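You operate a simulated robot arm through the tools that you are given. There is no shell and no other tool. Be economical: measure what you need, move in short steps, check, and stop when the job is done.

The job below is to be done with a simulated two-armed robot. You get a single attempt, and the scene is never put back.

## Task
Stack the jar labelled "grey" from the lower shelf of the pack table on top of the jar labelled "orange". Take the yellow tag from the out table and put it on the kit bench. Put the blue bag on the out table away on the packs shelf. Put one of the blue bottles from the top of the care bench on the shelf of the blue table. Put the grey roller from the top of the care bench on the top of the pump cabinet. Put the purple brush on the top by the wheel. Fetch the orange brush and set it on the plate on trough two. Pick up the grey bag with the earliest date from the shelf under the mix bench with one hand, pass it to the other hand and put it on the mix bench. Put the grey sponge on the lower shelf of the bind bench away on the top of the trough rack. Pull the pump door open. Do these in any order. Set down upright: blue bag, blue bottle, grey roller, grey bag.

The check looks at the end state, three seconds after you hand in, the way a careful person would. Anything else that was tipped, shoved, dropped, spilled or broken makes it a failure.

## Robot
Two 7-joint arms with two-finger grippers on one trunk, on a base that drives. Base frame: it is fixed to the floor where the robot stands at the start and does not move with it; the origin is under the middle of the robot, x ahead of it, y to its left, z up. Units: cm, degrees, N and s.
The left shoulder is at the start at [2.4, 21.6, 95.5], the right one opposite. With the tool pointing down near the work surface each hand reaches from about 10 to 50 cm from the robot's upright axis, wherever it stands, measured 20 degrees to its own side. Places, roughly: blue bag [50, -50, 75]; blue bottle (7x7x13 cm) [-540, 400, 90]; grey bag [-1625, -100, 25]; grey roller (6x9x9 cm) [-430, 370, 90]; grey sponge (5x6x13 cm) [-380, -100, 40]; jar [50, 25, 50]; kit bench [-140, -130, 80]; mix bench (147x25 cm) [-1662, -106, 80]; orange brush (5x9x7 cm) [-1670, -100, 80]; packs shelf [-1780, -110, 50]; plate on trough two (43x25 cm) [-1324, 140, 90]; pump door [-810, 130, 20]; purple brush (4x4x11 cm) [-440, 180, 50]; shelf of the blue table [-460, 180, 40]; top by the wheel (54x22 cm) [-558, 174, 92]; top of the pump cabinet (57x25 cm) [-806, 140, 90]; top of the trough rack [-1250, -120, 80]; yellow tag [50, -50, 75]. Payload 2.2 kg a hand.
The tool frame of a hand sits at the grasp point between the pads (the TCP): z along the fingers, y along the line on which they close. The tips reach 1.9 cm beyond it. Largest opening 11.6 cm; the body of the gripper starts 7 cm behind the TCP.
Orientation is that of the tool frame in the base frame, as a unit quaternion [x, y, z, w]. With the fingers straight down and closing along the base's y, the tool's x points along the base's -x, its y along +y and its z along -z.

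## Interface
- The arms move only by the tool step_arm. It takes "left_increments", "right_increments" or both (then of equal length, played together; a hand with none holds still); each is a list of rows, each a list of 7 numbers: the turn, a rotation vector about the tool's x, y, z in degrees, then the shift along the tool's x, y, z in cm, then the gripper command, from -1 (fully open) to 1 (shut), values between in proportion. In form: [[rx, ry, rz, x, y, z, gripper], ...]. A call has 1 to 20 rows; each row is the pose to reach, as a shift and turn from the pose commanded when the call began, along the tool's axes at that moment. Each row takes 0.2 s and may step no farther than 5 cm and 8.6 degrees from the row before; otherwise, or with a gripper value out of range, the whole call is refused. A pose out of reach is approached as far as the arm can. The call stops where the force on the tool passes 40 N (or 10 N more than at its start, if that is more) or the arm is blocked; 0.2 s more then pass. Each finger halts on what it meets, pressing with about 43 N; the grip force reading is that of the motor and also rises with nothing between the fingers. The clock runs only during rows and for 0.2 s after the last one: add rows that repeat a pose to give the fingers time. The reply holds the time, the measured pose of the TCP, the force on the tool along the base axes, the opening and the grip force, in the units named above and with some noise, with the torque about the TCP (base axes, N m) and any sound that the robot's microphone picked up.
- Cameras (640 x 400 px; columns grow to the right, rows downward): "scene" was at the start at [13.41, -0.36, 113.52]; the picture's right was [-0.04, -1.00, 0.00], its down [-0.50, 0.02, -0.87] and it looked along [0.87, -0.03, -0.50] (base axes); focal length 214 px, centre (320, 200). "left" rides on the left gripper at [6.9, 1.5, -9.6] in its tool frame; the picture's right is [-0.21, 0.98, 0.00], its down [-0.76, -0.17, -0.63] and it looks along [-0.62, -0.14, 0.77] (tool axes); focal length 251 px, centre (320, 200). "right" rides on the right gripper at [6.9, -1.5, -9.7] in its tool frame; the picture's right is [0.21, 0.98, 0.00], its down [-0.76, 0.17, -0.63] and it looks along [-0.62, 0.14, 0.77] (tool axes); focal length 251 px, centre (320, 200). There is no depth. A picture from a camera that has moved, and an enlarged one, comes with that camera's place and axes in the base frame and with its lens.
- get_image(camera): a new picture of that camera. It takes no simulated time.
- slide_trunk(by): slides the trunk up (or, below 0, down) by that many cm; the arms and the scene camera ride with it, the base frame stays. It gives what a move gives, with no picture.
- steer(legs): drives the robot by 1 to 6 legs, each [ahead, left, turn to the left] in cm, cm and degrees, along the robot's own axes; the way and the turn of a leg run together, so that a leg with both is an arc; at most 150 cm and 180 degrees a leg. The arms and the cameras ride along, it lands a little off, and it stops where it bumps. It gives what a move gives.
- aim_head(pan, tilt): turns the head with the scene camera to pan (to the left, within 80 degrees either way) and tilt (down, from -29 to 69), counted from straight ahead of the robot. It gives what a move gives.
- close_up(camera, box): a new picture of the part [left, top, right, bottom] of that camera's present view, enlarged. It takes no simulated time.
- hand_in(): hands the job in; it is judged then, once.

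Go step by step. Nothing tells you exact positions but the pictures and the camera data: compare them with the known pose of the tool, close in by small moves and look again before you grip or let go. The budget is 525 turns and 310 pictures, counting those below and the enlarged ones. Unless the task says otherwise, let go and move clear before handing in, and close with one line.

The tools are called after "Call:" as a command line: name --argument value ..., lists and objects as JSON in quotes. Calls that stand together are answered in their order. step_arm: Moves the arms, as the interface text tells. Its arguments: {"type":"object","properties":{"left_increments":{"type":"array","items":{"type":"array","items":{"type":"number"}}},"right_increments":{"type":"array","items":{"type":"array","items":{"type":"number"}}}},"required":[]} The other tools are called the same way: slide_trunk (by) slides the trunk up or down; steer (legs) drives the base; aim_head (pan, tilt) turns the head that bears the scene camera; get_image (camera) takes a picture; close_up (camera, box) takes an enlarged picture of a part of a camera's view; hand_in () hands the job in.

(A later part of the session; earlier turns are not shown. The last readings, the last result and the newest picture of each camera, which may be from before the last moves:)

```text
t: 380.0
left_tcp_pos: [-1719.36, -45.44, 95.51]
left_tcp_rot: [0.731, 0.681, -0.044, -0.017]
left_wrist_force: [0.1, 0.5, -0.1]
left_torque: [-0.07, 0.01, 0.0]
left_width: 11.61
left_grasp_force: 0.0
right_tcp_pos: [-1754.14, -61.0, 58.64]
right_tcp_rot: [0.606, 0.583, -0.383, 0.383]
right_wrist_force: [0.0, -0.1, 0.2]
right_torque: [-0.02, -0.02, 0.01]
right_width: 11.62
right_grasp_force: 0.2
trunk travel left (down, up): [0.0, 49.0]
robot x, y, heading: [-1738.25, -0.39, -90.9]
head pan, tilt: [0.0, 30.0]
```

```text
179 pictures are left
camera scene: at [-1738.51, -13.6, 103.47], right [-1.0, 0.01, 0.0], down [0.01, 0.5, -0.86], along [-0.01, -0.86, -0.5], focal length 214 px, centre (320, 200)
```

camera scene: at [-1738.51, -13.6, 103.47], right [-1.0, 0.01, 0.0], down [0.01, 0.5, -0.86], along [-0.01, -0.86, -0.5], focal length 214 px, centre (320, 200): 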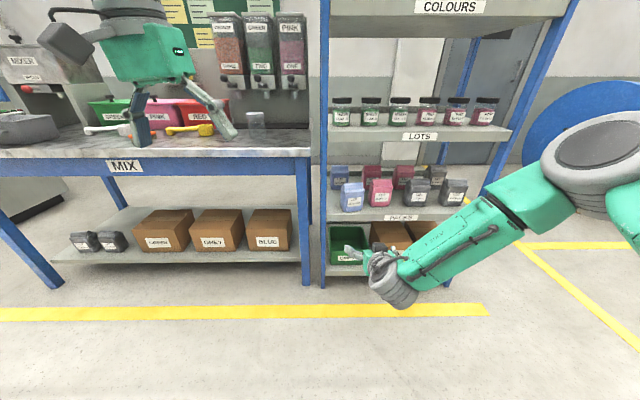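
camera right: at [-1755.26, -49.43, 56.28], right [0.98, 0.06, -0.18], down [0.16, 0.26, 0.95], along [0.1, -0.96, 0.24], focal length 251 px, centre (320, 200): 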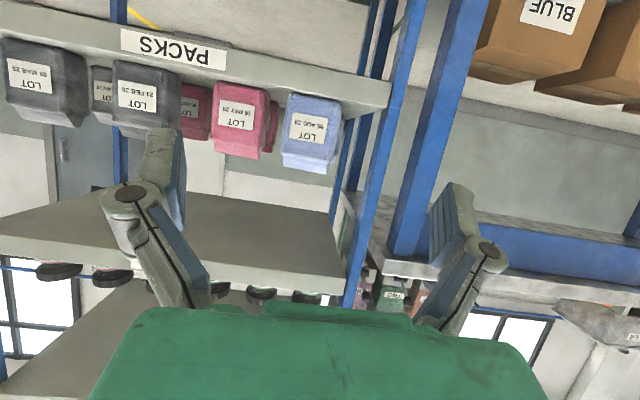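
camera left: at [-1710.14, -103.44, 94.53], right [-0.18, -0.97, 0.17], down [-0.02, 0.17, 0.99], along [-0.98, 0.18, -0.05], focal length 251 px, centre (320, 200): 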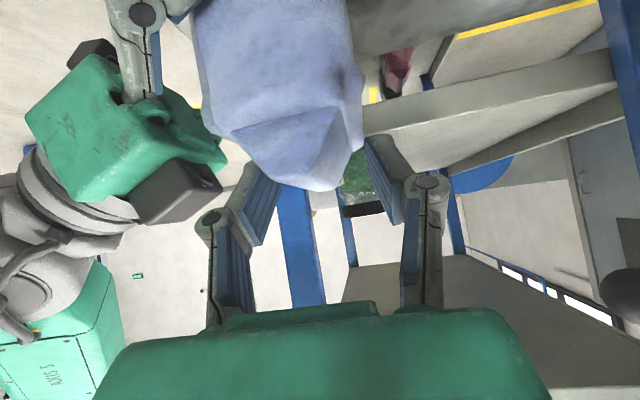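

The blue bag stands upright on the PACKS shelf. Next are the grey bags under the mix bench, at x≈−1627. I'll strafe left along the bench and look at their dates.

Call:
steer --legs '[[0, 122, 0.7]]'

Call:
step_arm --right_increments '[[0, 0, 0, 0, 0, 0, -1], [0, 0, 0, 0, 0, 0, -1], [0, 0, 0, 0, 0, 0, -1], [0, 0, 0, 0, 0, 0, -1], [0, 0, 0, 0, 0, 0, -1], [0, 0, 0, 0, 0, 0, -1], [0, 0, 0, 0, 0, 0, -1], [0, 0, 0, 0, 0, 0, -1], [0, 0, 0, 0, 0, 0, -1], [0, 0, 0, 0, 0, 0, -1], [0, 0, 0, 0, 0, 0, -1], [0, 0, 0, 0, 0, 0, -1], [0, 0, 0, 0, 0, 0, -1], [0, 0, 0, 0, 0, 0, -1], [0, 0, 0, 0, 0, 0, -1], [0, 0, 0, 0, 0, 0, -1], [0, 0, 0, 0, 0, 0, -1], [0, 0, 0, 0, 0, 0, -1]]'

Call:
get_image --camera "right"

Call:
get_image --camera "scene"

```text
t: 386.1
left_tcp_pos: [-1597.31, -45.01, 95.53]
left_tcp_rot: [0.724, 0.688, -0.045, -0.017]
left_wrist_force: [0.2, -0.5, 0.5]
left_torque: [0.0, -0.02, -0.02]
left_width: 11.61
left_grasp_force: 0.1
right_tcp_pos: [-1631.75, -61.6, 58.56]
right_tcp_rot: [0.6, 0.588, -0.379, 0.387]
right_wrist_force: [-0.4, 0.8, -0.2]
right_torque: [0.01, 0.0, 0.0]
right_width: 11.61
right_grasp_force: 0.0
trunk travel left (down, up): [0.0, 49.0]
robot x, y, heading: [-1617.29, -0.66, -89.7]
head pan, tilt: [0.0, 30.0]
```

```text
t: 389.9
left_tcp_pos: [-1597.17, -44.76, 95.77]
left_tcp_rot: [0.724, 0.688, -0.045, -0.015]
left_wrist_force: [0.1, 0.4, 0.0]
left_torque: [0.01, 0.01, 0.01]
left_width: 11.61
left_grasp_force: 0.1
right_tcp_pos: [-1631.57, -61.33, 58.96]
right_tcp_rot: [0.599, 0.589, -0.38, 0.388]
right_wrist_force: [0.2, 1.6, -1.1]
right_torque: [-0.03, 0.03, -0.02]
right_width: 11.61
right_grasp_force: 0.1
trunk travel left (down, up): [0.0, 49.0]
robot x, y, heading: [-1617.44, -0.19, -89.3]
head pan, tilt: [0.0, 30.0]
```

```text
178 pictures are left
camera right: at [-1633.13, -49.73, 56.52], right [0.98, 0.08, -0.18], down [0.15, 0.27, 0.95], along [0.12, -0.96, 0.25], focal length 251 px, centre (320, 200)
```

right: 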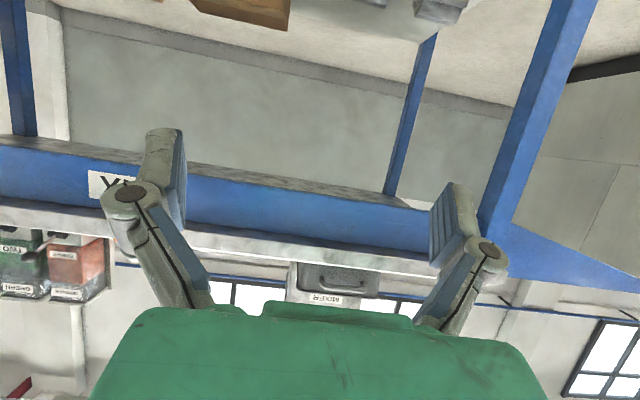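

```text
177 pictures are left
camera scene: at [-1617.13, -13.89, 103.46], right [-1.0, -0.01, 0.0], down [0.0, 0.5, -0.86], along [0.01, -0.86, -0.5], focal length 214 px, centre (320, 200)
```

scene: 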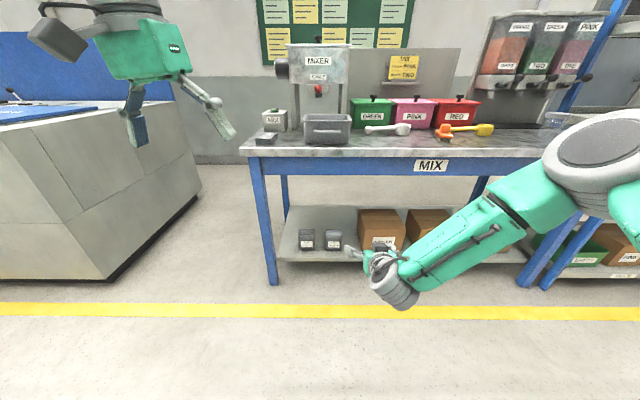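

Call:
close_up --camera "scene" --box '[270, 200, 390, 275]'

```text
5.33 times, centred on (330, 238) of scene
camera zoom: at [-1617.13, -13.89, 103.46], right [-1.0, -0.01, 0.0], down [0.0, 0.5, -0.86], along [0.01, -0.86, -0.5], focal length 1144 px, centre (267, 0)
```

zoom: 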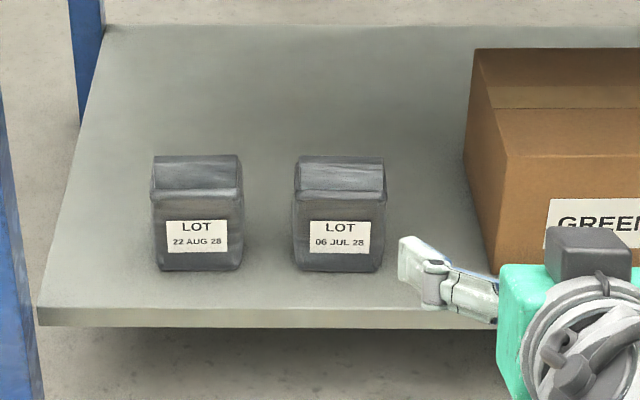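

The earliest date is 06 JUL 28 (the right-hand one). The shelf is at z≈19 and the bag's front is at about (−1623.4, −103). I'll shift left 8 cm, settle, and lower the right hand to that level in front of the bench.

Call:
steer --legs '[[0, 8, -0.5]]'

Call:
step_arm --right_increments '[[0, 0, 0, 3, 0, 1.4, -1], [0, 0, 0, 6, 0, 2.8, -1], [0, 0, 0, 9, 0, 4.2, -1], [0, 0, 0, 12, 0, 5.6, -1], [0, 0, 0, 15, 0, 7, -1], [0, 0, 0, 18, 0, 8.4, -1], [0, 0, 0, 21, 0, 9.8, -1], [0, 0, 0, 24, 0, 11.2, -1], [0, 0, 0, 27, 0, 12.6, -1], [0, 0, 0, 29.5, 0, 13.7, -1], [0, 0, 0, 29.5, 0, 13.7, -1], [0, 0, 0, 29.5, 0, 13.7, -1], [0, 0, 0, 29.5, 0, 13.7, -1], [0, 0, 0, 29.5, 0, 13.7, -1], [0, 0, 0, 29.5, 0, 13.7, -1], [0, 0, 0, 29.5, 0, 13.7, -1], [0, 0, 0, 29.5, 0, 13.7, -1]]'

Call:
get_image --camera "right"

```text
t: 391.0
left_tcp_pos: [-1593.4, -45.07, 96.22]
left_tcp_rot: [0.73, 0.683, -0.033, -0.005]
left_wrist_force: [-1.8, 0.1, -0.6]
left_torque: [0.02, -0.2, -0.01]
left_width: 11.61
left_grasp_force: 0.0
right_tcp_pos: [-1626.87, -61.19, 58.26]
right_tcp_rot: [0.61, 0.578, -0.375, 0.392]
right_wrist_force: [-1.5, 0.5, -0.9]
right_torque: [0.0, -0.06, 0.14]
right_width: 11.59
right_grasp_force: 0.0
trunk travel left (down, up): [0.0, 49.0]
robot x, y, heading: [-1609.86, -0.62, -90.1]
head pan, tilt: [0.0, 30.0]
```

```text
t: 394.6
left_tcp_pos: [-1590.96, -44.85, 95.73]
left_tcp_rot: [0.731, 0.681, -0.043, -0.015]
left_wrist_force: [-0.4, 0.3, -0.9]
left_torque: [0.0, -0.02, 0.0]
left_width: 11.61
left_grasp_force: 0.0
right_tcp_pos: [-1624.76, -61.54, 26.43]
right_tcp_rot: [0.604, 0.584, -0.383, 0.385]
right_wrist_force: [-0.2, 0.8, 0.8]
right_torque: [0.01, -0.03, 0.02]
right_width: 11.61
right_grasp_force: 0.0
trunk travel left (down, up): [0.0, 49.0]
robot x, y, heading: [-1610.15, -0.42, -90.1]
head pan, tilt: [0.0, 30.0]
```

```text
175 pictures are left
camera right: at [-1626.1, -49.99, 24.05], right [0.98, 0.07, -0.18], down [0.16, 0.26, 0.95], along [0.11, -0.96, 0.25], focal length 251 px, centre (320, 200)
```

right: 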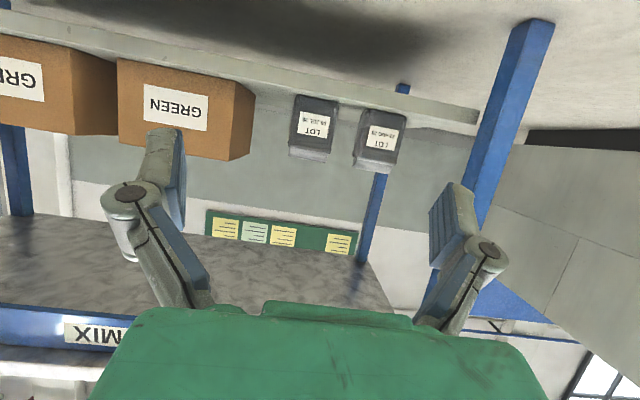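

The hand is at shelf level. I'll drive forward 33 cm and re-measure.

Call:
steer --legs '[[33, 0, 0]]'

Call:
get_image --camera "right"

```text
t: 396.8
left_tcp_pos: [-1590.68, -78.08, 95.66]
left_tcp_rot: [0.731, 0.681, -0.044, -0.016]
left_wrist_force: [-0.4, 0.6, -1.4]
left_torque: [0.02, -0.01, -0.01]
left_width: 11.6
left_grasp_force: 0.0
right_tcp_pos: [-1625.02, -94.75, 26.37]
right_tcp_rot: [0.604, 0.583, -0.385, 0.383]
right_wrist_force: [0.3, 0.0, -0.4]
right_torque: [-0.01, -0.04, 0.03]
right_width: 11.6
right_grasp_force: 0.2
trunk travel left (down, up): [0.0, 49.0]
robot x, y, heading: [-1610.22, -33.53, -90.5]
head pan, tilt: [0.0, 30.0]
```

```text
174 pictures are left
camera right: at [-1626.18, -83.13, 24.08], right [0.98, 0.06, -0.18], down [0.16, 0.26, 0.95], along [0.11, -0.96, 0.25], focal length 251 px, centre (320, 200)
```

right: 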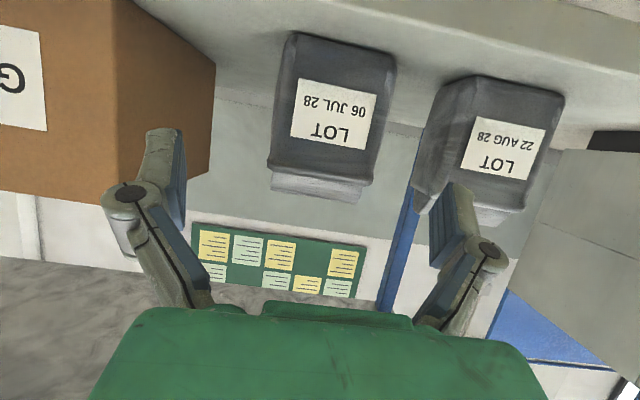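

The bag centre is at x≈−1624.2 with its front at y≈−103.3, and the AUG bag is only 3 cm to the left. I'll narrow the fingers to 10.8 cm, centre, and slide in with just the tips.

Call:
step_arm --right_increments '[[0, 0, 0, 0.9, 0.7, 0.5, -0.86], [0, 0, 0, 1.2, 0.7, 2, -0.86], [0, 0, 0, 0.5, 0.7, 4.5, -0.86], [0, 0, 0, -0.3, 0.7, 6.8, -0.86], [0, 0, 0, -0.6, 0.7, 7.8, -0.86], [0, 0, 0, -0.6, 0.7, 7.8, -0.86]]'

Call:
get_image --camera "right"

```text
t: 398.2
left_tcp_pos: [-1590.76, -77.82, 95.5]
left_tcp_rot: [0.73, 0.682, -0.043, -0.017]
left_wrist_force: [0.1, -0.3, -0.4]
left_torque: [0.0, -0.01, -0.02]
left_width: 11.57
left_grasp_force: 0.2
right_tcp_pos: [-1625.02, -100.44, 25.75]
right_tcp_rot: [0.603, 0.582, -0.386, 0.385]
right_wrist_force: [0.0, -0.7, 0.0]
right_torque: [-0.01, 0.02, -0.01]
right_width: 10.79
right_grasp_force: 0.1
right hand out of reach, approached as far as the arm can: row 3, 4, 5, 6
trunk travel left (down, up): [0.0, 49.0]
robot x, y, heading: [-1610.38, -33.65, -90.4]
head pan, tilt: [0.0, 30.0]
```

```text
173 pictures are left
camera right: at [-1626.25, -88.79, 23.35], right [0.98, 0.06, -0.18], down [0.16, 0.27, 0.95], along [0.11, -0.96, 0.25], focal length 251 px, centre (320, 200)
```

right: 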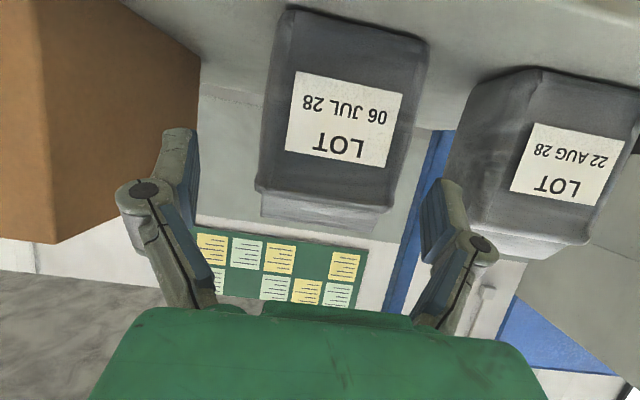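

At the arm's reach limit. I'll pull the hand back 6 cm, drive 7 cm forward and re-approach.

Call:
step_arm --right_increments '[[0, 0, 0, 1.3, 0, -2.7, -0.86], [0, 0, 0, 2.9, 0.6, -6.3, -0.86], [0, 0, 0, 2.9, 0.6, -6.3, -0.86]]'

Call:
steer --legs '[[7, 0, 0]]'

Call:
get_image --camera "right"

```text
t: 399.0
left_tcp_pos: [-1590.76, -77.91, 95.52]
left_tcp_rot: [0.731, 0.681, -0.042, -0.017]
left_wrist_force: [-0.1, 0.5, -0.8]
left_torque: [-0.01, -0.02, -0.01]
left_width: 11.61
left_grasp_force: 0.1
right_tcp_pos: [-1623.13, -95.35, 22.37]
right_tcp_rot: [0.603, 0.582, -0.386, 0.384]
right_wrist_force: [0.8, 0.8, -0.9]
right_torque: [-0.01, 0.03, -0.01]
right_width: 10.79
right_grasp_force: 0.0
right hand out of reach, approached as far as the arm can: row 1, 2, 3
trunk travel left (down, up): [0.0, 49.0]
robot x, y, heading: [-1610.02, -33.86, -90.3]
head pan, tilt: [0.0, 30.0]
```

```text
t: 400.0
left_tcp_pos: [-1590.9, -84.81, 95.47]
left_tcp_rot: [0.731, 0.681, -0.043, -0.018]
left_wrist_force: [0.2, -0.9, 0.2]
left_torque: [0.02, -0.02, -0.04]
left_width: 11.62
left_grasp_force: 0.0
right_tcp_pos: [-1623.22, -102.4, 22.31]
right_tcp_rot: [0.603, 0.583, -0.385, 0.385]
right_wrist_force: [0.1, -0.4, 0.6]
right_torque: [0.01, 0.03, -0.02]
right_width: 10.8
right_grasp_force: 0.1
trunk travel left (down, up): [0.0, 49.0]
robot x, y, heading: [-1610.2, -40.51, -90.4]
head pan, tilt: [0.0, 30.0]
```

```text
172 pictures are left
camera right: at [-1624.47, -90.72, 19.97], right [0.98, 0.06, -0.18], down [0.16, 0.27, 0.95], along [0.11, -0.96, 0.25], focal length 251 px, centre (320, 200)
```

right: 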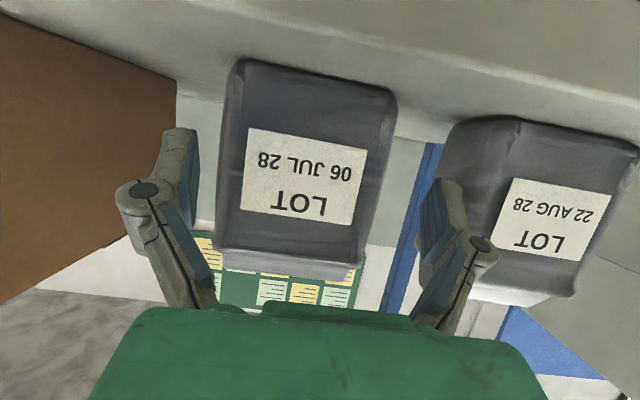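

The hand is around the bag's front edge but 0.8 cm too far left. I'll correct sideways first.

Call:
step_arm --right_increments '[[0, 0, 0, -0.5, -0.4, 0, -0.86], [0, 0, 0, -1, -0.85, 0, -0.86], [0, 0, 0, -1, -0.85, 0.3, -0.86], [0, 0, 0, -1, -0.85, 0.3, -0.86]]'

Call:
get_image --camera "right"

```text
t: 401.0
left_tcp_pos: [-1590.81, -84.56, 95.39]
left_tcp_rot: [0.73, 0.681, -0.042, -0.019]
left_wrist_force: [0.1, -0.4, -0.2]
left_torque: [0.01, -0.03, 0.0]
left_width: 11.6
left_grasp_force: 0.1
right_tcp_pos: [-1623.8, -103.28, 22.91]
right_tcp_rot: [0.603, 0.582, -0.387, 0.385]
right_wrist_force: [0.8, 0.0, 0.3]
right_torque: [-0.01, 0.01, 0.0]
right_width: 10.78
right_grasp_force: 0.0
right hand out of reach, approached as far as the arm can: row 1, 2, 3, 4
trunk travel left (down, up): [0.0, 49.0]
robot x, y, heading: [-1610.29, -40.83, -90.2]
head pan, tilt: [0.0, 30.0]
```

```text
171 pictures are left
camera right: at [-1625.13, -91.65, 20.52], right [0.98, 0.06, -0.18], down [0.16, 0.27, 0.95], along [0.11, -0.96, 0.25], focal length 251 px, centre (320, 200)
```

right: 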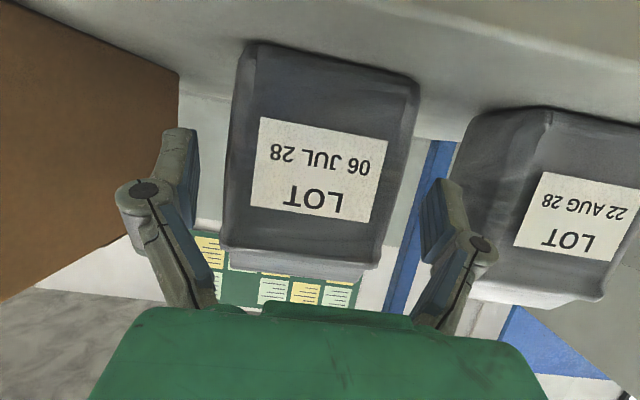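

Centred now. I'll nudge the base forward 0.7 cm, then close in stages to a gentle grip.

Call:
steer --legs '[[0.8, 0, 0]]'

Call:
step_arm --right_increments '[[0, 0, 0, 0, 0, 0, -0.7], [0, 0, 0, 0, 0, 0, -0.6], [0, 0, 0, 0, 0, 0, -0.5], [0, 0, 0, 0, 0, 0, -0.4], [0, 0, 0, 0, 0, 0, -0.4]]'

Call:
get_image --camera "right"

```text
t: 401.8
left_tcp_pos: [-1590.79, -85.45, 95.31]
left_tcp_rot: [0.731, 0.681, -0.041, -0.02]
left_wrist_force: [-0.2, 0.6, -0.4]
left_torque: [0.03, -0.01, 0.01]
left_width: 11.57
left_grasp_force: 0.1
right_tcp_pos: [-1623.87, -104.2, 22.88]
right_tcp_rot: [0.603, 0.582, -0.387, 0.386]
right_wrist_force: [0.7, -1.3, -0.1]
right_torque: [-0.04, -0.02, -0.02]
right_width: 10.8
right_grasp_force: 0.0
trunk travel left (down, up): [0.0, 49.0]
robot x, y, heading: [-1609.74, -41.49, -90.3]
head pan, tilt: [0.0, 30.0]
```

```text
t: 403.0
left_tcp_pos: [-1590.79, -85.28, 95.27]
left_tcp_rot: [0.73, 0.682, -0.04, -0.021]
left_wrist_force: [0.0, -1.4, 0.6]
left_torque: [0.06, 0.0, 0.02]
left_width: 11.61
left_grasp_force: 0.0
right_tcp_pos: [-1623.83, -104.05, 22.97]
right_tcp_rot: [0.602, 0.581, -0.388, 0.387]
right_wrist_force: [-1.8, 1.6, 2.9]
right_torque: [-0.27, 0.01, -0.11]
right_width: 9.95
right_grasp_force: 43.6
trunk travel left (down, up): [0.0, 49.0]
robot x, y, heading: [-1610.32, -41.36, -90.2]
head pan, tilt: [0.0, 30.0]
```

```text
170 pictures are left
camera right: at [-1625.13, -92.46, 20.59], right [0.98, 0.06, -0.18], down [0.16, 0.27, 0.95], along [0.11, -0.96, 0.26], focal length 251 px, centre (320, 200)
```

right: 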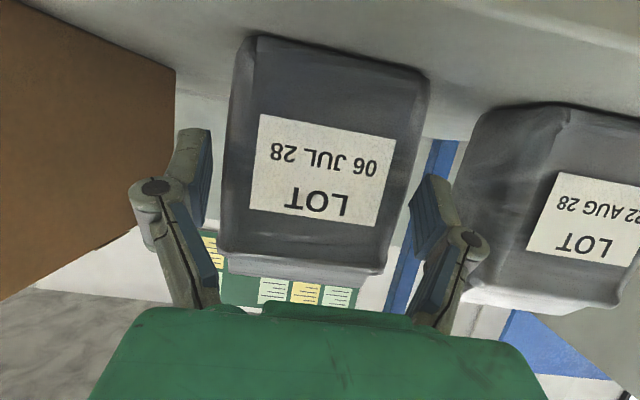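

Gripped (9.95 cm). I'll lift 4 cm and check.

Call:
step_arm --right_increments '[[0, 0, 0, -1, 0, -0.4, -0.4], [0, 0, 0, -2, 0, -0.9, -0.4], [0, 0, 0, -4, 0, -1.8, -0.4], [0, 0, 0, -4, 0, -1.8, -0.4]]'

Call:
get_image --camera "right"

```text
t: 404.0
left_tcp_pos: [-1590.86, -85.49, 95.11]
left_tcp_rot: [0.73, 0.682, -0.04, -0.021]
left_wrist_force: [0.5, -0.1, -0.4]
left_torque: [-0.02, 0.05, 0.01]
left_width: 11.57
left_grasp_force: 0.1
right_tcp_pos: [-1623.02, -105.93, 24.67]
right_tcp_rot: [0.603, 0.582, -0.387, 0.385]
right_wrist_force: [0.4, -0.3, -4.6]
right_torque: [0.14, -0.02, 0.0]
right_width: 9.97
right_grasp_force: 42.6
right hand out of reach, approached as far as the arm can: row 1, 2, 3, 4
trunk travel left (down, up): [0.0, 49.0]
robot x, y, heading: [-1610.66, -41.44, -90.4]
head pan, tilt: [0.0, 30.0]
```

```text
169 pictures are left
camera right: at [-1624.25, -94.37, 22.27], right [0.98, 0.06, -0.18], down [0.16, 0.27, 0.95], along [0.11, -0.96, 0.26], focal length 251 px, centre (320, 200)
```

right: 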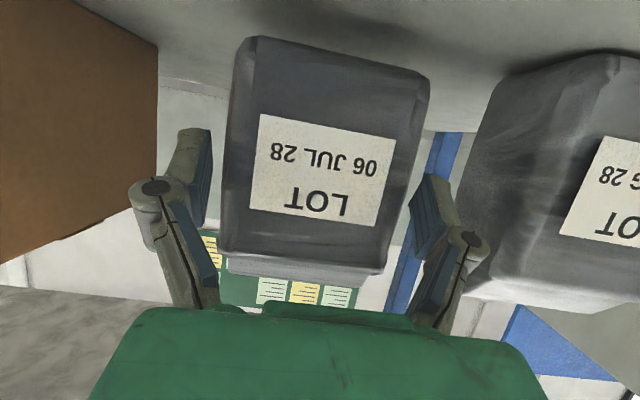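

Lifted off the shelf. I'll drive straight back to bring it out.

Call:
steer --legs '[[-40, 0, 0]]'

Call:
get_image --camera "right"

Call:
get_image --camera "scene"

```text
t: 406.5
left_tcp_pos: [-1590.52, -45.0, 95.06]
left_tcp_rot: [0.73, 0.682, -0.04, -0.022]
left_wrist_force: [0.4, 0.1, 0.5]
left_torque: [0.02, -0.01, 0.01]
left_width: 11.61
left_grasp_force: 0.0
right_tcp_pos: [-1622.77, -65.67, 24.66]
right_tcp_rot: [0.602, 0.581, -0.388, 0.386]
right_wrist_force: [-0.8, 0.1, -3.9]
right_torque: [0.14, 0.03, -0.03]
right_width: 9.94
right_grasp_force: 42.8
trunk travel left (down, up): [0.0, 49.0]
robot x, y, heading: [-1610.16, -1.07, -90.2]
head pan, tilt: [0.0, 30.0]
```

```text
168 pictures are left
camera right: at [-1624.01, -54.04, 22.3], right [0.98, 0.06, -0.18], down [0.16, 0.27, 0.95], along [0.11, -0.96, 0.26], focal length 251 px, centre (320, 200)
```

right: 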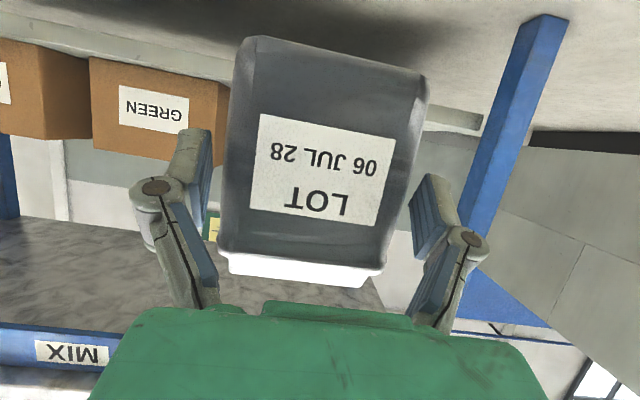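

```text
167 pictures are left
camera scene: at [-1609.94, -14.45, 103.46], right [-1.0, 0.01, 0.0], down [0.0, 0.5, -0.86], along [0.0, -0.86, -0.5], focal length 214 px, centre (320, 200)
```

scene: 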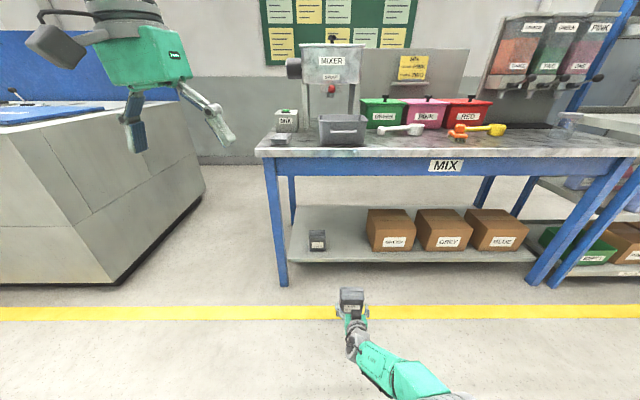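

The bag is out and the AUG bag still stands. I'll raise the held bag to chest height near the centre line for the hand-over.

Call:
step_arm --right_increments '[[0, 0, 0, -4.05, 0, -2.36, -0.4], [0, 0, 0, -8.1, 0, -4.7, -0.4], [0, 0, 0, -12.1, 0, -7.1, -0.4], [0, 0, 0, -16.2, 0, -9.4, -0.4], [0, 0, 0, -20.2, 0, -11.8, -0.4], [0, 0, 0, -24.3, 0, -14.2, -0.4], [0, 0, 0, -28.3, 0.5, -16.5, -0.4], [0, 0, 0, -32.4, 1, -18.9, -0.4], [0, 0, 0, -36.4, 2, -21.2, -0.4], [0, 0, 0, -40.5, 3, -23.6, -0.4], [0, 0, 0, -44.5, 4, -26, -0.4], [0, 0, 0, -48.6, 5, -28.3, -0.4], [0, 0, 0, -52.6, 6, -30.7, -0.4], [0, 0, 0, -56.7, 7, -33, -0.4], [0, 0, 0, -60.7, 8, -35.4, -0.4], [0, 0, 0, -60.7, 8, -35.4, -0.4]]'

Call:
get_image --camera "scene"

```text
t: 408.9
left_tcp_pos: [-1590.35, -44.5, 94.47]
left_tcp_rot: [0.731, 0.682, -0.033, -0.028]
left_wrist_force: [0.1, -0.1, -0.6]
left_torque: [0.05, 0.03, -0.01]
left_width: 11.59
left_grasp_force: 0.1
right_tcp_pos: [-1611.25, -86.43, 75.03]
right_tcp_rot: [0.602, 0.586, -0.389, 0.378]
right_wrist_force: [-0.6, -0.5, -4.1]
right_torque: [0.07, -0.03, -0.02]
right_width: 9.83
right_grasp_force: 43.3
right hand out of reach, approached as far as the arm can: row 1, 2, 3, 4, 5, 6, 7, 8, 9, 10, 11, 12
trunk travel left (down, up): [0.0, 49.0]
robot x, y, heading: [-1610.13, -1.01, -90.3]
head pan, tilt: [0.0, 30.0]
stopped in row 12 (right hand): the force on the tool passed its limit at 111 N (the readings are from after the stop); the commanded pose is now the measured one
```

```text
166 pictures are left
camera scene: at [-1609.81, -14.48, 103.45], right [-1.0, 0.01, 0.0], down [0.0, 0.5, -0.86], along [-0.01, -0.86, -0.5], focal length 214 px, centre (320, 200)
```

scene: 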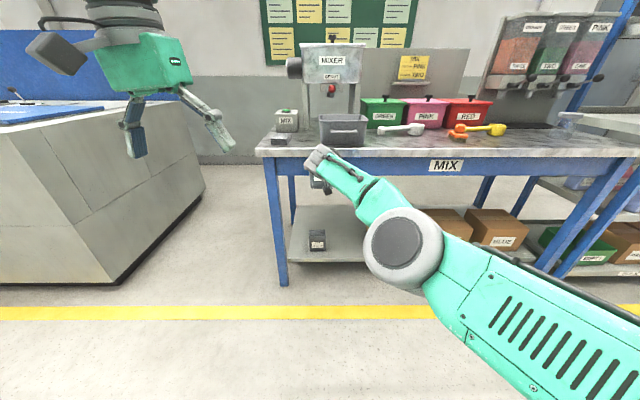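

The arm overshot at its reach limit and the bag bumped the bench's front edge. I'll back away at once and inspect.

Call:
steer --legs '[[-25, 0, 0]]'

Call:
get_image --camera "right"

Call:
get_image --camera "scene"

```text
t: 410.8
left_tcp_pos: [-1590.44, -19.36, 94.44]
left_tcp_rot: [0.731, 0.681, -0.034, -0.028]
left_wrist_force: [0.9, 0.2, -0.7]
left_torque: [-0.03, 0.01, 0.02]
left_width: 11.61
left_grasp_force: 0.2
right_tcp_pos: [-1611.52, -61.2, 75.27]
right_tcp_rot: [0.602, 0.584, -0.39, 0.379]
right_wrist_force: [0.3, -0.4, -4.3]
right_torque: [0.13, 0.01, 0.0]
right_width: 9.84
right_grasp_force: 43.0
trunk travel left (down, up): [0.0, 49.0]
robot x, y, heading: [-1609.48, 24.36, -90.7]
head pan, tilt: [0.0, 30.0]
```

```text
165 pictures are left
camera right: at [-1612.72, -49.58, 73.04], right [0.98, 0.06, -0.2], down [0.17, 0.26, 0.95], along [0.1, -0.96, 0.25], focal length 251 px, centre (320, 200)
```

right: 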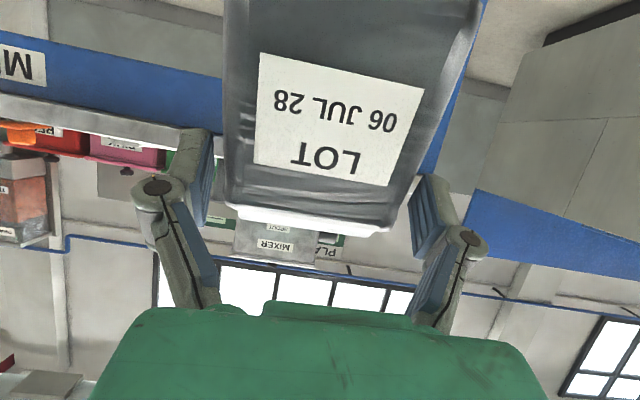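

```text
164 pictures are left
camera scene: at [-1609.76, 10.73, 103.45], right [-1.0, 0.01, 0.0], down [0.0, 0.5, -0.86], along [-0.01, -0.86, -0.5], focal length 214 px, centre (320, 200)
```

scene: 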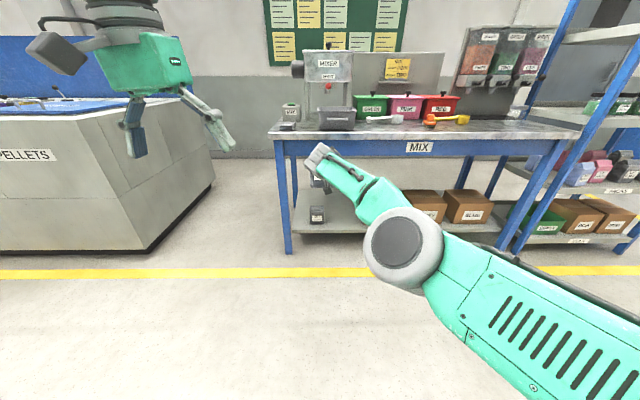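

Call:
close_up --camera "scene" --box '[260, 60, 500, 230]'

```text
2.35 times, centred on (380, 145) of scene
camera zoom: at [-1609.76, 10.73, 103.45], right [-1.0, 0.01, 0.0], down [0.0, 0.5, -0.86], along [-0.01, -0.86, -0.5], focal length 505 px, centre (179, 329)
```

zoom: 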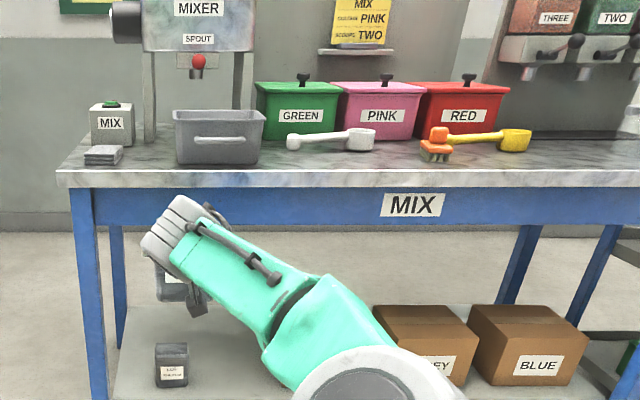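

The bench and everything on it look untouched, and the bag is still held upright (it slid a bit in the grip). I'll bring the hand back toward the robot and up, in a shorter move.

Call:
step_arm --right_increments '[[0, 0, 0, -1.2, 0, -4.4, -0.4], [0, 0, 0, -2.3, 0, -8.9, -0.4], [0, 0, 0, -3.5, 0, -13.3, -0.4], [0, 0, 0, -4.6, 0, -17.7, -0.4], [0, 0, 0, -5.8, 0, -22.1, -0.4], [0, 0, 0, -6.9, 0, -26.6, -0.4], [0, 0, 0, -8.1, 0, -31, -0.4]]'

Call:
get_image --camera "scene"

Call:
get_image --camera "right"

```text
t: 412.4
left_tcp_pos: [-1590.51, -18.96, 94.56]
left_tcp_rot: [0.732, 0.68, -0.034, -0.027]
left_wrist_force: [-0.2, 0.1, -0.1]
left_torque: [-0.01, -0.04, -0.01]
left_width: 11.59
left_grasp_force: 0.0
right_tcp_pos: [-1611.61, -35.69, 95.94]
right_tcp_rot: [0.603, 0.582, -0.391, 0.38]
right_wrist_force: [-0.6, 0.7, 0.5]
right_torque: [-0.05, 0.02, -0.03]
right_width: 8.12
right_grasp_force: 0.0
right hand out of reach, approached as far as the arm can: row 1, 2, 3, 4
trunk travel left (down, up): [0.0, 49.0]
robot x, y, heading: [-1609.59, 24.13, -90.8]
head pan, tilt: [0.0, 30.0]
```

```text
162 pictures are left
camera scene: at [-1609.21, 11.02, 103.95], right [-1.0, -0.03, 0.0], down [-0.01, 0.46, -0.89], along [0.02, -0.89, -0.46], focal length 214 px, centre (320, 200)
```

scene: 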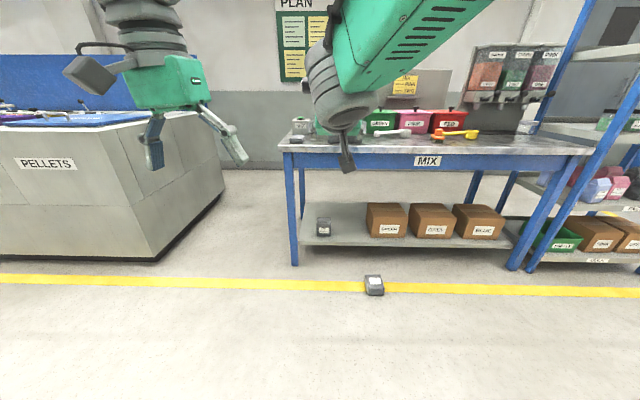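

```text
161 pictures are left
camera right: at [-1612.8, -24.06, 93.61], right [0.98, 0.05, -0.19], down [0.17, 0.27, 0.95], along [0.1, -0.96, 0.25], focal length 251 px, centre (320, 200)
```

right: 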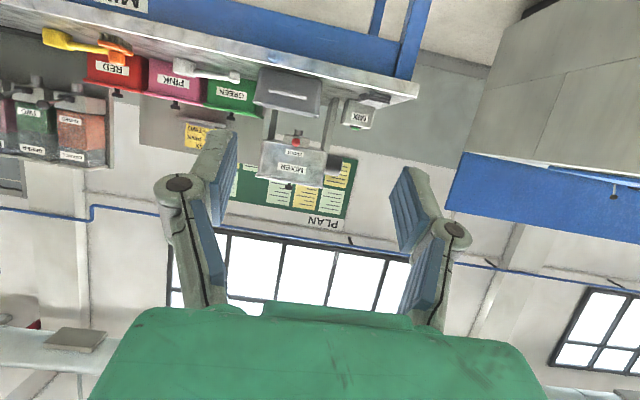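

The bag slipped out and dropped to the floor. Let me look at it closely.

Call:
close_up --camera "scene" --box '[325, 250, 421, 310]'

```text
6.67 times, centred on (373, 280) of scene
camera zoom: at [-1609.21, 11.02, 103.95], right [-1.0, -0.03, 0.0], down [-0.01, 0.46, -0.89], along [0.02, -0.89, -0.46], focal length 1430 px, centre (-33, -333)
```

zoom: 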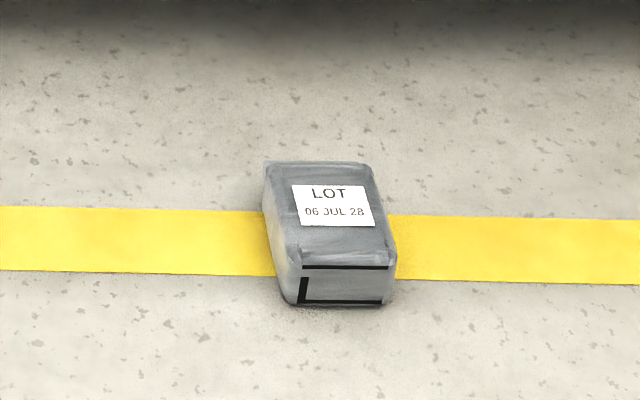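

The bag lies intact on the floor, label up, with its bottom end toward me, at about (−1638, −75.6). I'll point the right hand straight down, drive up to it and pick it from above.

Call:
step_arm --right_increments '[[0, 8.2, 0, 0, -1, 0, -1], [0, 16.4, 0, 0, -2, 0, -1], [0, 24.6, 0, 0, -4, 0, -1], [0, 32.8, 0, 0, -6, 0, -1], [0, 41, 0, 0, -8, 0, -1], [0, 49.2, 0, 0, -10, 0, -1], [0, 57.4, 0, 0, -12, 0, -1], [0, 65.6, 0, 0, -13, 0, -1]]'

Call:
steer --legs '[[0, -12, 0.8], [45, 0, 0]]'

Call:
aim_head --pan -15 --tilt 60

Call:
get_image --camera "scene"

Call:
get_image --camera "right"

```text
t: 414.2
left_tcp_pos: [-1590.53, -19.29, 94.14]
left_tcp_rot: [0.732, 0.68, -0.031, -0.03]
left_wrist_force: [0.8, -0.6, 0.5]
left_torque: [0.0, -0.03, 0.04]
left_width: 11.6
left_grasp_force: 0.1
right_tcp_pos: [-1623.89, -35.64, 95.31]
right_tcp_rot: [0.718, 0.696, -0.002, 0.003]
right_wrist_force: [0.0, -0.6, 0.4]
right_torque: [0.02, 0.0, 0.02]
right_width: 11.56
right_grasp_force: 0.1
trunk travel left (down, up): [0.0, 49.0]
robot x, y, heading: [-1609.88, 24.64, -90.7]
head pan, tilt: [0.0, 30.0]
```

```text
t: 417.7
left_tcp_pos: [-1599.96, -64.35, 94.09]
left_tcp_rot: [0.723, 0.69, -0.035, -0.032]
left_wrist_force: [0.4, -0.4, 0.3]
left_torque: [0.03, 0.04, -0.03]
left_width: 11.59
left_grasp_force: 0.1
right_tcp_pos: [-1632.73, -81.62, 95.38]
right_tcp_rot: [0.709, 0.705, -0.005, 0.0]
right_wrist_force: [0.2, -0.3, -0.7]
right_torque: [0.02, 0.08, 0.02]
right_width: 11.58
right_grasp_force: 0.2
trunk travel left (down, up): [0.0, 49.0]
robot x, y, heading: [-1620.65, -21.56, -89.1]
head pan, tilt: [0.0, 30.0]
```

```text
t: 418.7
left_tcp_pos: [-1603.91, -64.29, 94.55]
left_tcp_rot: [0.724, 0.689, -0.019, -0.021]
left_wrist_force: [-0.7, -0.4, -0.6]
left_torque: [-0.04, -0.13, -0.02]
left_width: 11.61
left_grasp_force: 0.0
right_tcp_pos: [-1636.8, -81.56, 95.26]
right_tcp_rot: [0.711, 0.703, 0.007, 0.014]
right_wrist_force: [-1.8, -0.8, 0.7]
right_torque: [0.03, -0.2, -0.01]
right_width: 11.59
right_grasp_force: 0.1
trunk travel left (down, up): [0.0, 49.0]
robot x, y, heading: [-1621.32, -21.3, -89.2]
head pan, tilt: [-15.0, 60.0]
```

```text
159 pictures are left
camera scene: at [-1624.34, -32.35, 99.23], right [-0.97, 0.25, -0.01], down [0.22, 0.84, -0.49], along [-0.11, -0.48, -0.87], focal length 214 px, centre (320, 200)
```

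scene: 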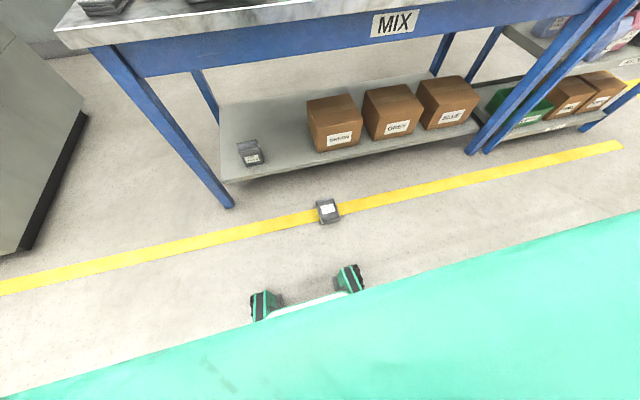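

```text
158 pictures are left
camera right: at [-1638.63, -74.44, 104.84], right [0.98, 0.2, 0.03], down [0.14, -0.75, 0.64], along [0.15, -0.63, -0.76], focal length 251 px, centre (320, 200)
```

right: 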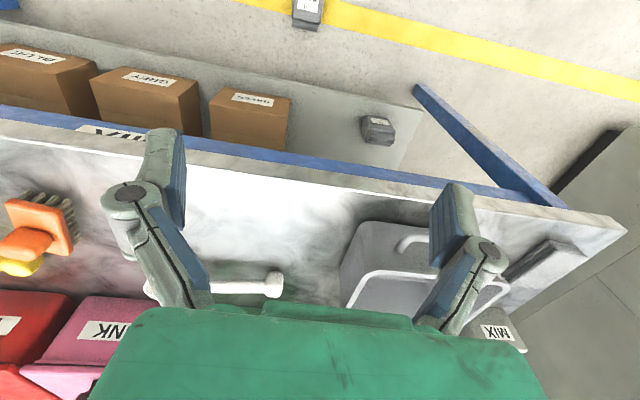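

The bag on the floor is at about (−1638.4, −78). I'll bring the right hand in and down first, then drive forward over it.

Call:
step_arm --right_increments '[[0, 0, 0, 1.6, 0, 4.5, -1], [0, 0, 0, 3.3, 0, 9.1, -1], [0, 0, 0, 4.9, 0, 13.6, -1], [0, 0, 0, 6.5, 0, 18.2, -1], [0, 0, 0, 8.2, 0, 22.7, -1], [0, 0, 0, 9.8, 0, 27.3, -1], [0, 0, 0, 11.5, 0, 31.8, -1], [0, 0, 0, 13.1, 0, 36.4, -1], [0, 0, 0, 14.7, 0, 40.9, -1], [0, 0, 0, 16.4, 0, 45.5, -1], [0, 0, 0, 18, 0, 50, -1], [0, 0, 0, 18, 0, 54, -1], [0, 0, 0, 18, 0, 58, -1], [0, 0, 0, 18, 0, 62, -1]]'

Call:
steer --legs '[[8, 0, 0]]'

Call:
get_image --camera "right"

```text
t: 421.7
left_tcp_pos: [-1602.29, -64.3, 94.38]
left_tcp_rot: [0.724, 0.689, -0.023, -0.027]
left_wrist_force: [0.1, 0.4, 0.3]
left_torque: [0.0, -0.08, 0.01]
left_width: 11.58
left_grasp_force: 0.0
right_tcp_pos: [-1633.96, -63.72, 32.96]
right_tcp_rot: [0.71, 0.704, 0.002, 0.01]
right_wrist_force: [-0.8, -0.8, 0.0]
right_torque: [0.02, -0.03, 0.02]
right_width: 11.6
right_grasp_force: 0.1
trunk travel left (down, up): [0.0, 49.0]
robot x, y, heading: [-1621.11, -21.66, -89.0]
head pan, tilt: [-15.0, 60.0]
```

```text
t: 422.8
left_tcp_pos: [-1601.52, -72.55, 94.12]
left_tcp_rot: [0.724, 0.689, -0.026, -0.028]
left_wrist_force: [-0.6, -0.5, 0.1]
left_torque: [0.01, -0.03, 0.01]
left_width: 11.61
left_grasp_force: 0.1
right_tcp_pos: [-1633.63, -72.12, 33.19]
right_tcp_rot: [0.711, 0.704, 0.0, 0.006]
right_wrist_force: [0.1, -1.1, 0.7]
right_torque: [0.0, 0.02, 0.01]
right_width: 11.62
right_grasp_force: 0.0
trunk travel left (down, up): [0.0, 49.0]
robot x, y, heading: [-1620.87, -30.23, -89.5]
head pan, tilt: [-15.0, 60.0]
```

```text
157 pictures are left
camera right: at [-1635.18, -65.1, 42.77], right [0.98, 0.21, 0.01], down [0.15, -0.75, 0.64], along [0.14, -0.63, -0.77], focal length 251 px, centre (320, 200)
```

right: 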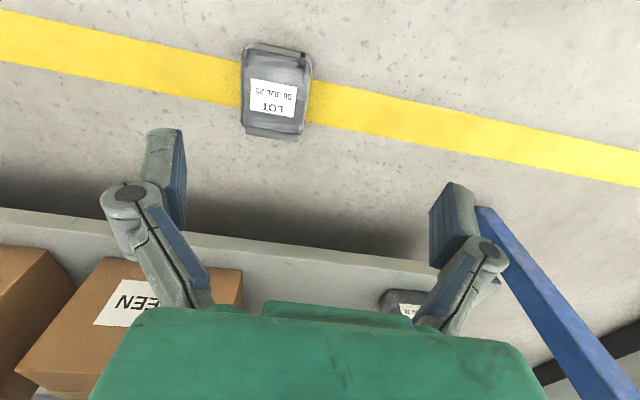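

The bag lies along y at x≈−1639, y −72…−85. I'll align the hand over its middle and lower to just above it.

Call:
step_arm --right_increments '[[0, 0, 0, 0, -2.7, 3, -1], [0, 0, 0, 0, -5.3, 6, -1], [0, 0, 0, 0, -5.3, 10, -1], [0, 0, 0, 0, -5.3, 14, -1], [0, 0, 0, 0, -5.3, 18, -1]]'

Call:
steer --legs '[[6.4, 0, 0]]'

Call:
get_image --camera "right"

```text
t: 424.0
left_tcp_pos: [-1601.64, -72.43, 94.04]
left_tcp_rot: [0.724, 0.689, -0.024, -0.03]
left_wrist_force: [-0.9, 0.1, 0.5]
left_torque: [-0.02, -0.01, -0.01]
left_width: 11.6
left_grasp_force: 0.0
right_tcp_pos: [-1638.5, -72.38, 15.35]
right_tcp_rot: [0.709, 0.705, -0.002, 0.008]
right_wrist_force: [0.7, -0.2, 0.5]
right_torque: [0.06, -0.03, -0.03]
right_width: 11.59
right_grasp_force: 0.2
trunk travel left (down, up): [0.0, 49.0]
robot x, y, heading: [-1620.85, -29.78, -89.2]
head pan, tilt: [-15.0, 60.0]
```

```text
t: 424.9
left_tcp_pos: [-1601.33, -78.88, 93.95]
left_tcp_rot: [0.723, 0.689, -0.024, -0.03]
left_wrist_force: [-0.1, 0.0, 0.1]
left_torque: [0.01, 0.0, 0.03]
left_width: 11.61
left_grasp_force: 0.0
right_tcp_pos: [-1638.4, -78.76, 15.5]
right_tcp_rot: [0.71, 0.705, 0.0, 0.008]
right_wrist_force: [-0.3, -0.3, 0.4]
right_torque: [0.0, 0.04, 0.03]
right_width: 11.59
right_grasp_force: 0.1
trunk travel left (down, up): [0.0, 49.0]
robot x, y, heading: [-1620.75, -36.46, -89.2]
head pan, tilt: [-15.0, 60.0]
```

```text
156 pictures are left
camera right: at [-1640.03, -71.77, 24.99], right [0.98, 0.21, 0.01], down [0.15, -0.75, 0.64], along [0.14, -0.63, -0.77], focal length 251 px, centre (320, 200)
```

right: 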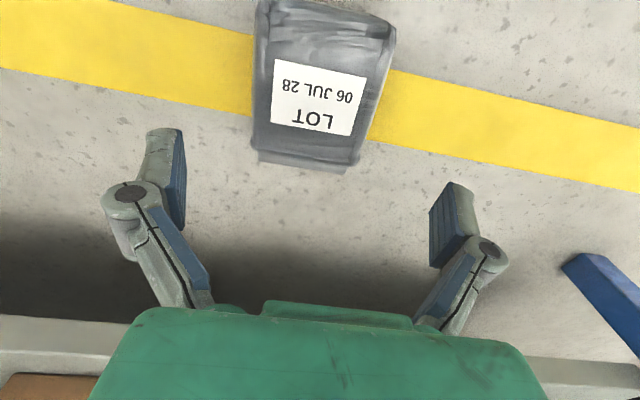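

Centred. I'll lower to z≈4 with the grip point slightly toward the bag's middle.

Call:
step_arm --right_increments '[[0, 0, 0, 0.5, 0, 4, -1], [0, 0, 0, 0.8, 0, 8, -1], [0, 0, 0, 0.8, 0, 10.5, -1], [0, 0, 0, 0.8, 0, 11.8, -1], [0, 0, 0, 0.8, 0, 11.8, -1]]'

Call:
get_image --camera "right"

```text
t: 426.1
left_tcp_pos: [-1601.32, -78.61, 93.8]
left_tcp_rot: [0.724, 0.689, -0.023, -0.032]
left_wrist_force: [0.0, 0.8, 0.2]
left_torque: [-0.04, 0.03, -0.03]
left_width: 11.63
left_grasp_force: 0.0
right_tcp_pos: [-1637.76, -77.35, 6.95]
right_tcp_rot: [0.709, 0.705, -0.003, 0.008]
right_wrist_force: [-0.2, 0.4, 0.1]
right_torque: [0.01, 0.03, 0.01]
right_width: 11.62
right_grasp_force: 0.0
right hand out of reach, approached as far as the arm can: row 3, 4, 5
trunk travel left (down, up): [0.0, 49.0]
robot x, y, heading: [-1620.87, -36.48, -89.2]
head pan, tilt: [-15.0, 60.0]
```

```text
155 pictures are left
camera right: at [-1639.42, -70.38, 16.61], right [0.98, 0.21, 0.01], down [0.15, -0.75, 0.65], along [0.14, -0.63, -0.76], focal length 251 px, centre (320, 200)
```

right: 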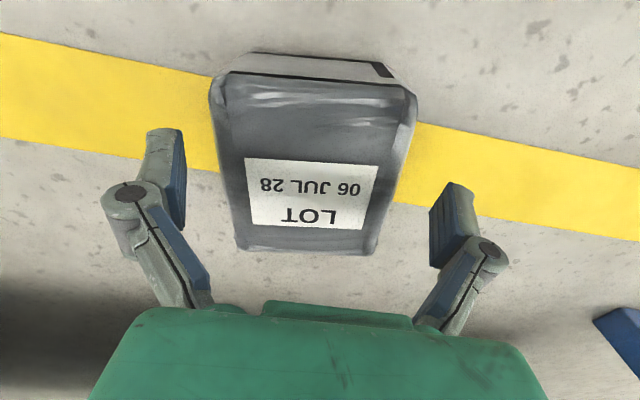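

Three centimetres short of reach. I'll draw the hand back 7 cm, drive forward 7 and lower again.

Call:
step_arm --right_increments '[[0, 0, 0, 3, 0, -3, -1], [0, 0, 0, 7, 0, -4, -1], [0, 0, 0, 7, 0, -4, -1]]'

Call:
steer --legs '[[6.5, 0, 0]]'

Call:
get_image --camera "right"

```text
t: 426.9
left_tcp_pos: [-1601.44, -78.62, 93.82]
left_tcp_rot: [0.723, 0.69, -0.023, -0.032]
left_wrist_force: [-0.3, -0.6, 0.1]
left_torque: [0.0, 0.0, -0.01]
left_width: 11.59
left_grasp_force: 0.1
right_tcp_pos: [-1637.85, -70.43, 10.87]
right_tcp_rot: [0.71, 0.704, 0.0, 0.009]
right_wrist_force: [1.0, 1.2, 0.3]
right_torque: [-0.08, -0.04, -0.03]
right_width: 11.62
right_grasp_force: 0.0
right hand out of reach, approached as far as the arm can: row 1
trunk travel left (down, up): [0.0, 49.0]
robot x, y, heading: [-1620.94, -36.45, -89.2]
head pan, tilt: [-15.0, 60.0]
```

```text
t: 427.9
left_tcp_pos: [-1601.18, -85.16, 93.82]
left_tcp_rot: [0.723, 0.689, -0.023, -0.032]
left_wrist_force: [-0.6, -0.5, -0.9]
left_torque: [0.03, -0.02, 0.01]
left_width: 11.59
left_grasp_force: 0.1
right_tcp_pos: [-1637.76, -77.03, 10.74]
right_tcp_rot: [0.709, 0.705, -0.002, 0.008]
right_wrist_force: [0.1, -0.4, -0.6]
right_torque: [0.0, -0.01, 0.04]
right_width: 11.62
right_grasp_force: 0.1
trunk travel left (down, up): [0.0, 49.0]
robot x, y, heading: [-1621.14, -42.84, -89.0]
head pan, tilt: [-15.0, 60.0]
```

```text
154 pictures are left
camera right: at [-1639.37, -69.93, 20.39], right [0.98, 0.21, 0.01], down [0.15, -0.75, 0.65], along [0.14, -0.63, -0.76], focal length 251 px, centre (320, 200)
```

right: 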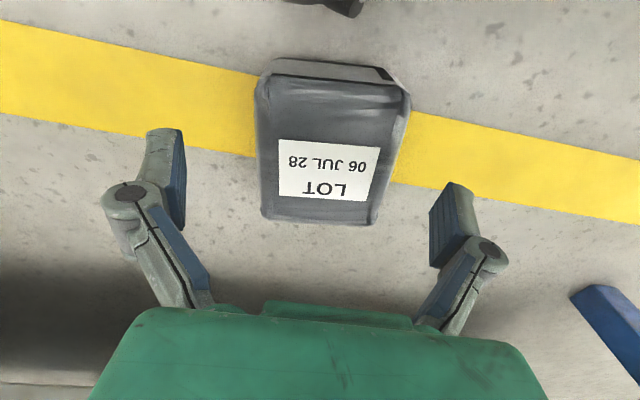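

Call:
step_arm --right_increments '[[0, 0, 0, -0.5, 0.5, 3, -1], [0, 0, 0, -0.8, 0.5, 5.5, -1], [0, 0, 0, -0.8, 0.5, 6.8, -1], [0, 0, 0, -0.8, 0.5, 6.8, -1]]'

Call:
get_image --camera "right"

```text
t: 428.9
left_tcp_pos: [-1601.21, -84.77, 93.75]
left_tcp_rot: [0.723, 0.69, -0.023, -0.034]
left_wrist_force: [0.3, 0.0, 0.2]
left_torque: [0.01, 0.01, 0.0]
left_width: 11.63
left_grasp_force: 0.1
right_tcp_pos: [-1637.09, -77.85, 4.12]
right_tcp_rot: [0.709, 0.705, -0.002, 0.01]
right_wrist_force: [1.2, 0.2, 0.1]
right_torque: [0.04, 0.1, 0.0]
right_width: 11.61
right_grasp_force: 0.1
trunk travel left (down, up): [0.0, 49.0]
robot x, y, heading: [-1620.79, -42.74, -89.2]
head pan, tilt: [-15.0, 60.0]
```

```text
153 pictures are left
camera right: at [-1638.75, -70.78, 13.7], right [0.98, 0.21, 0.01], down [0.16, -0.75, 0.65], along [0.14, -0.63, -0.76], focal length 251 px, centre (320, 200)
```

right: 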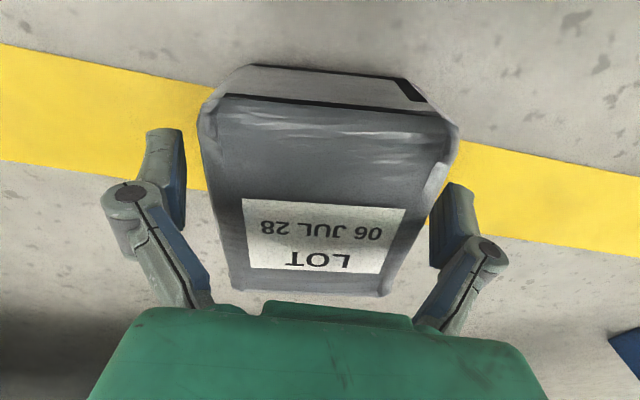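

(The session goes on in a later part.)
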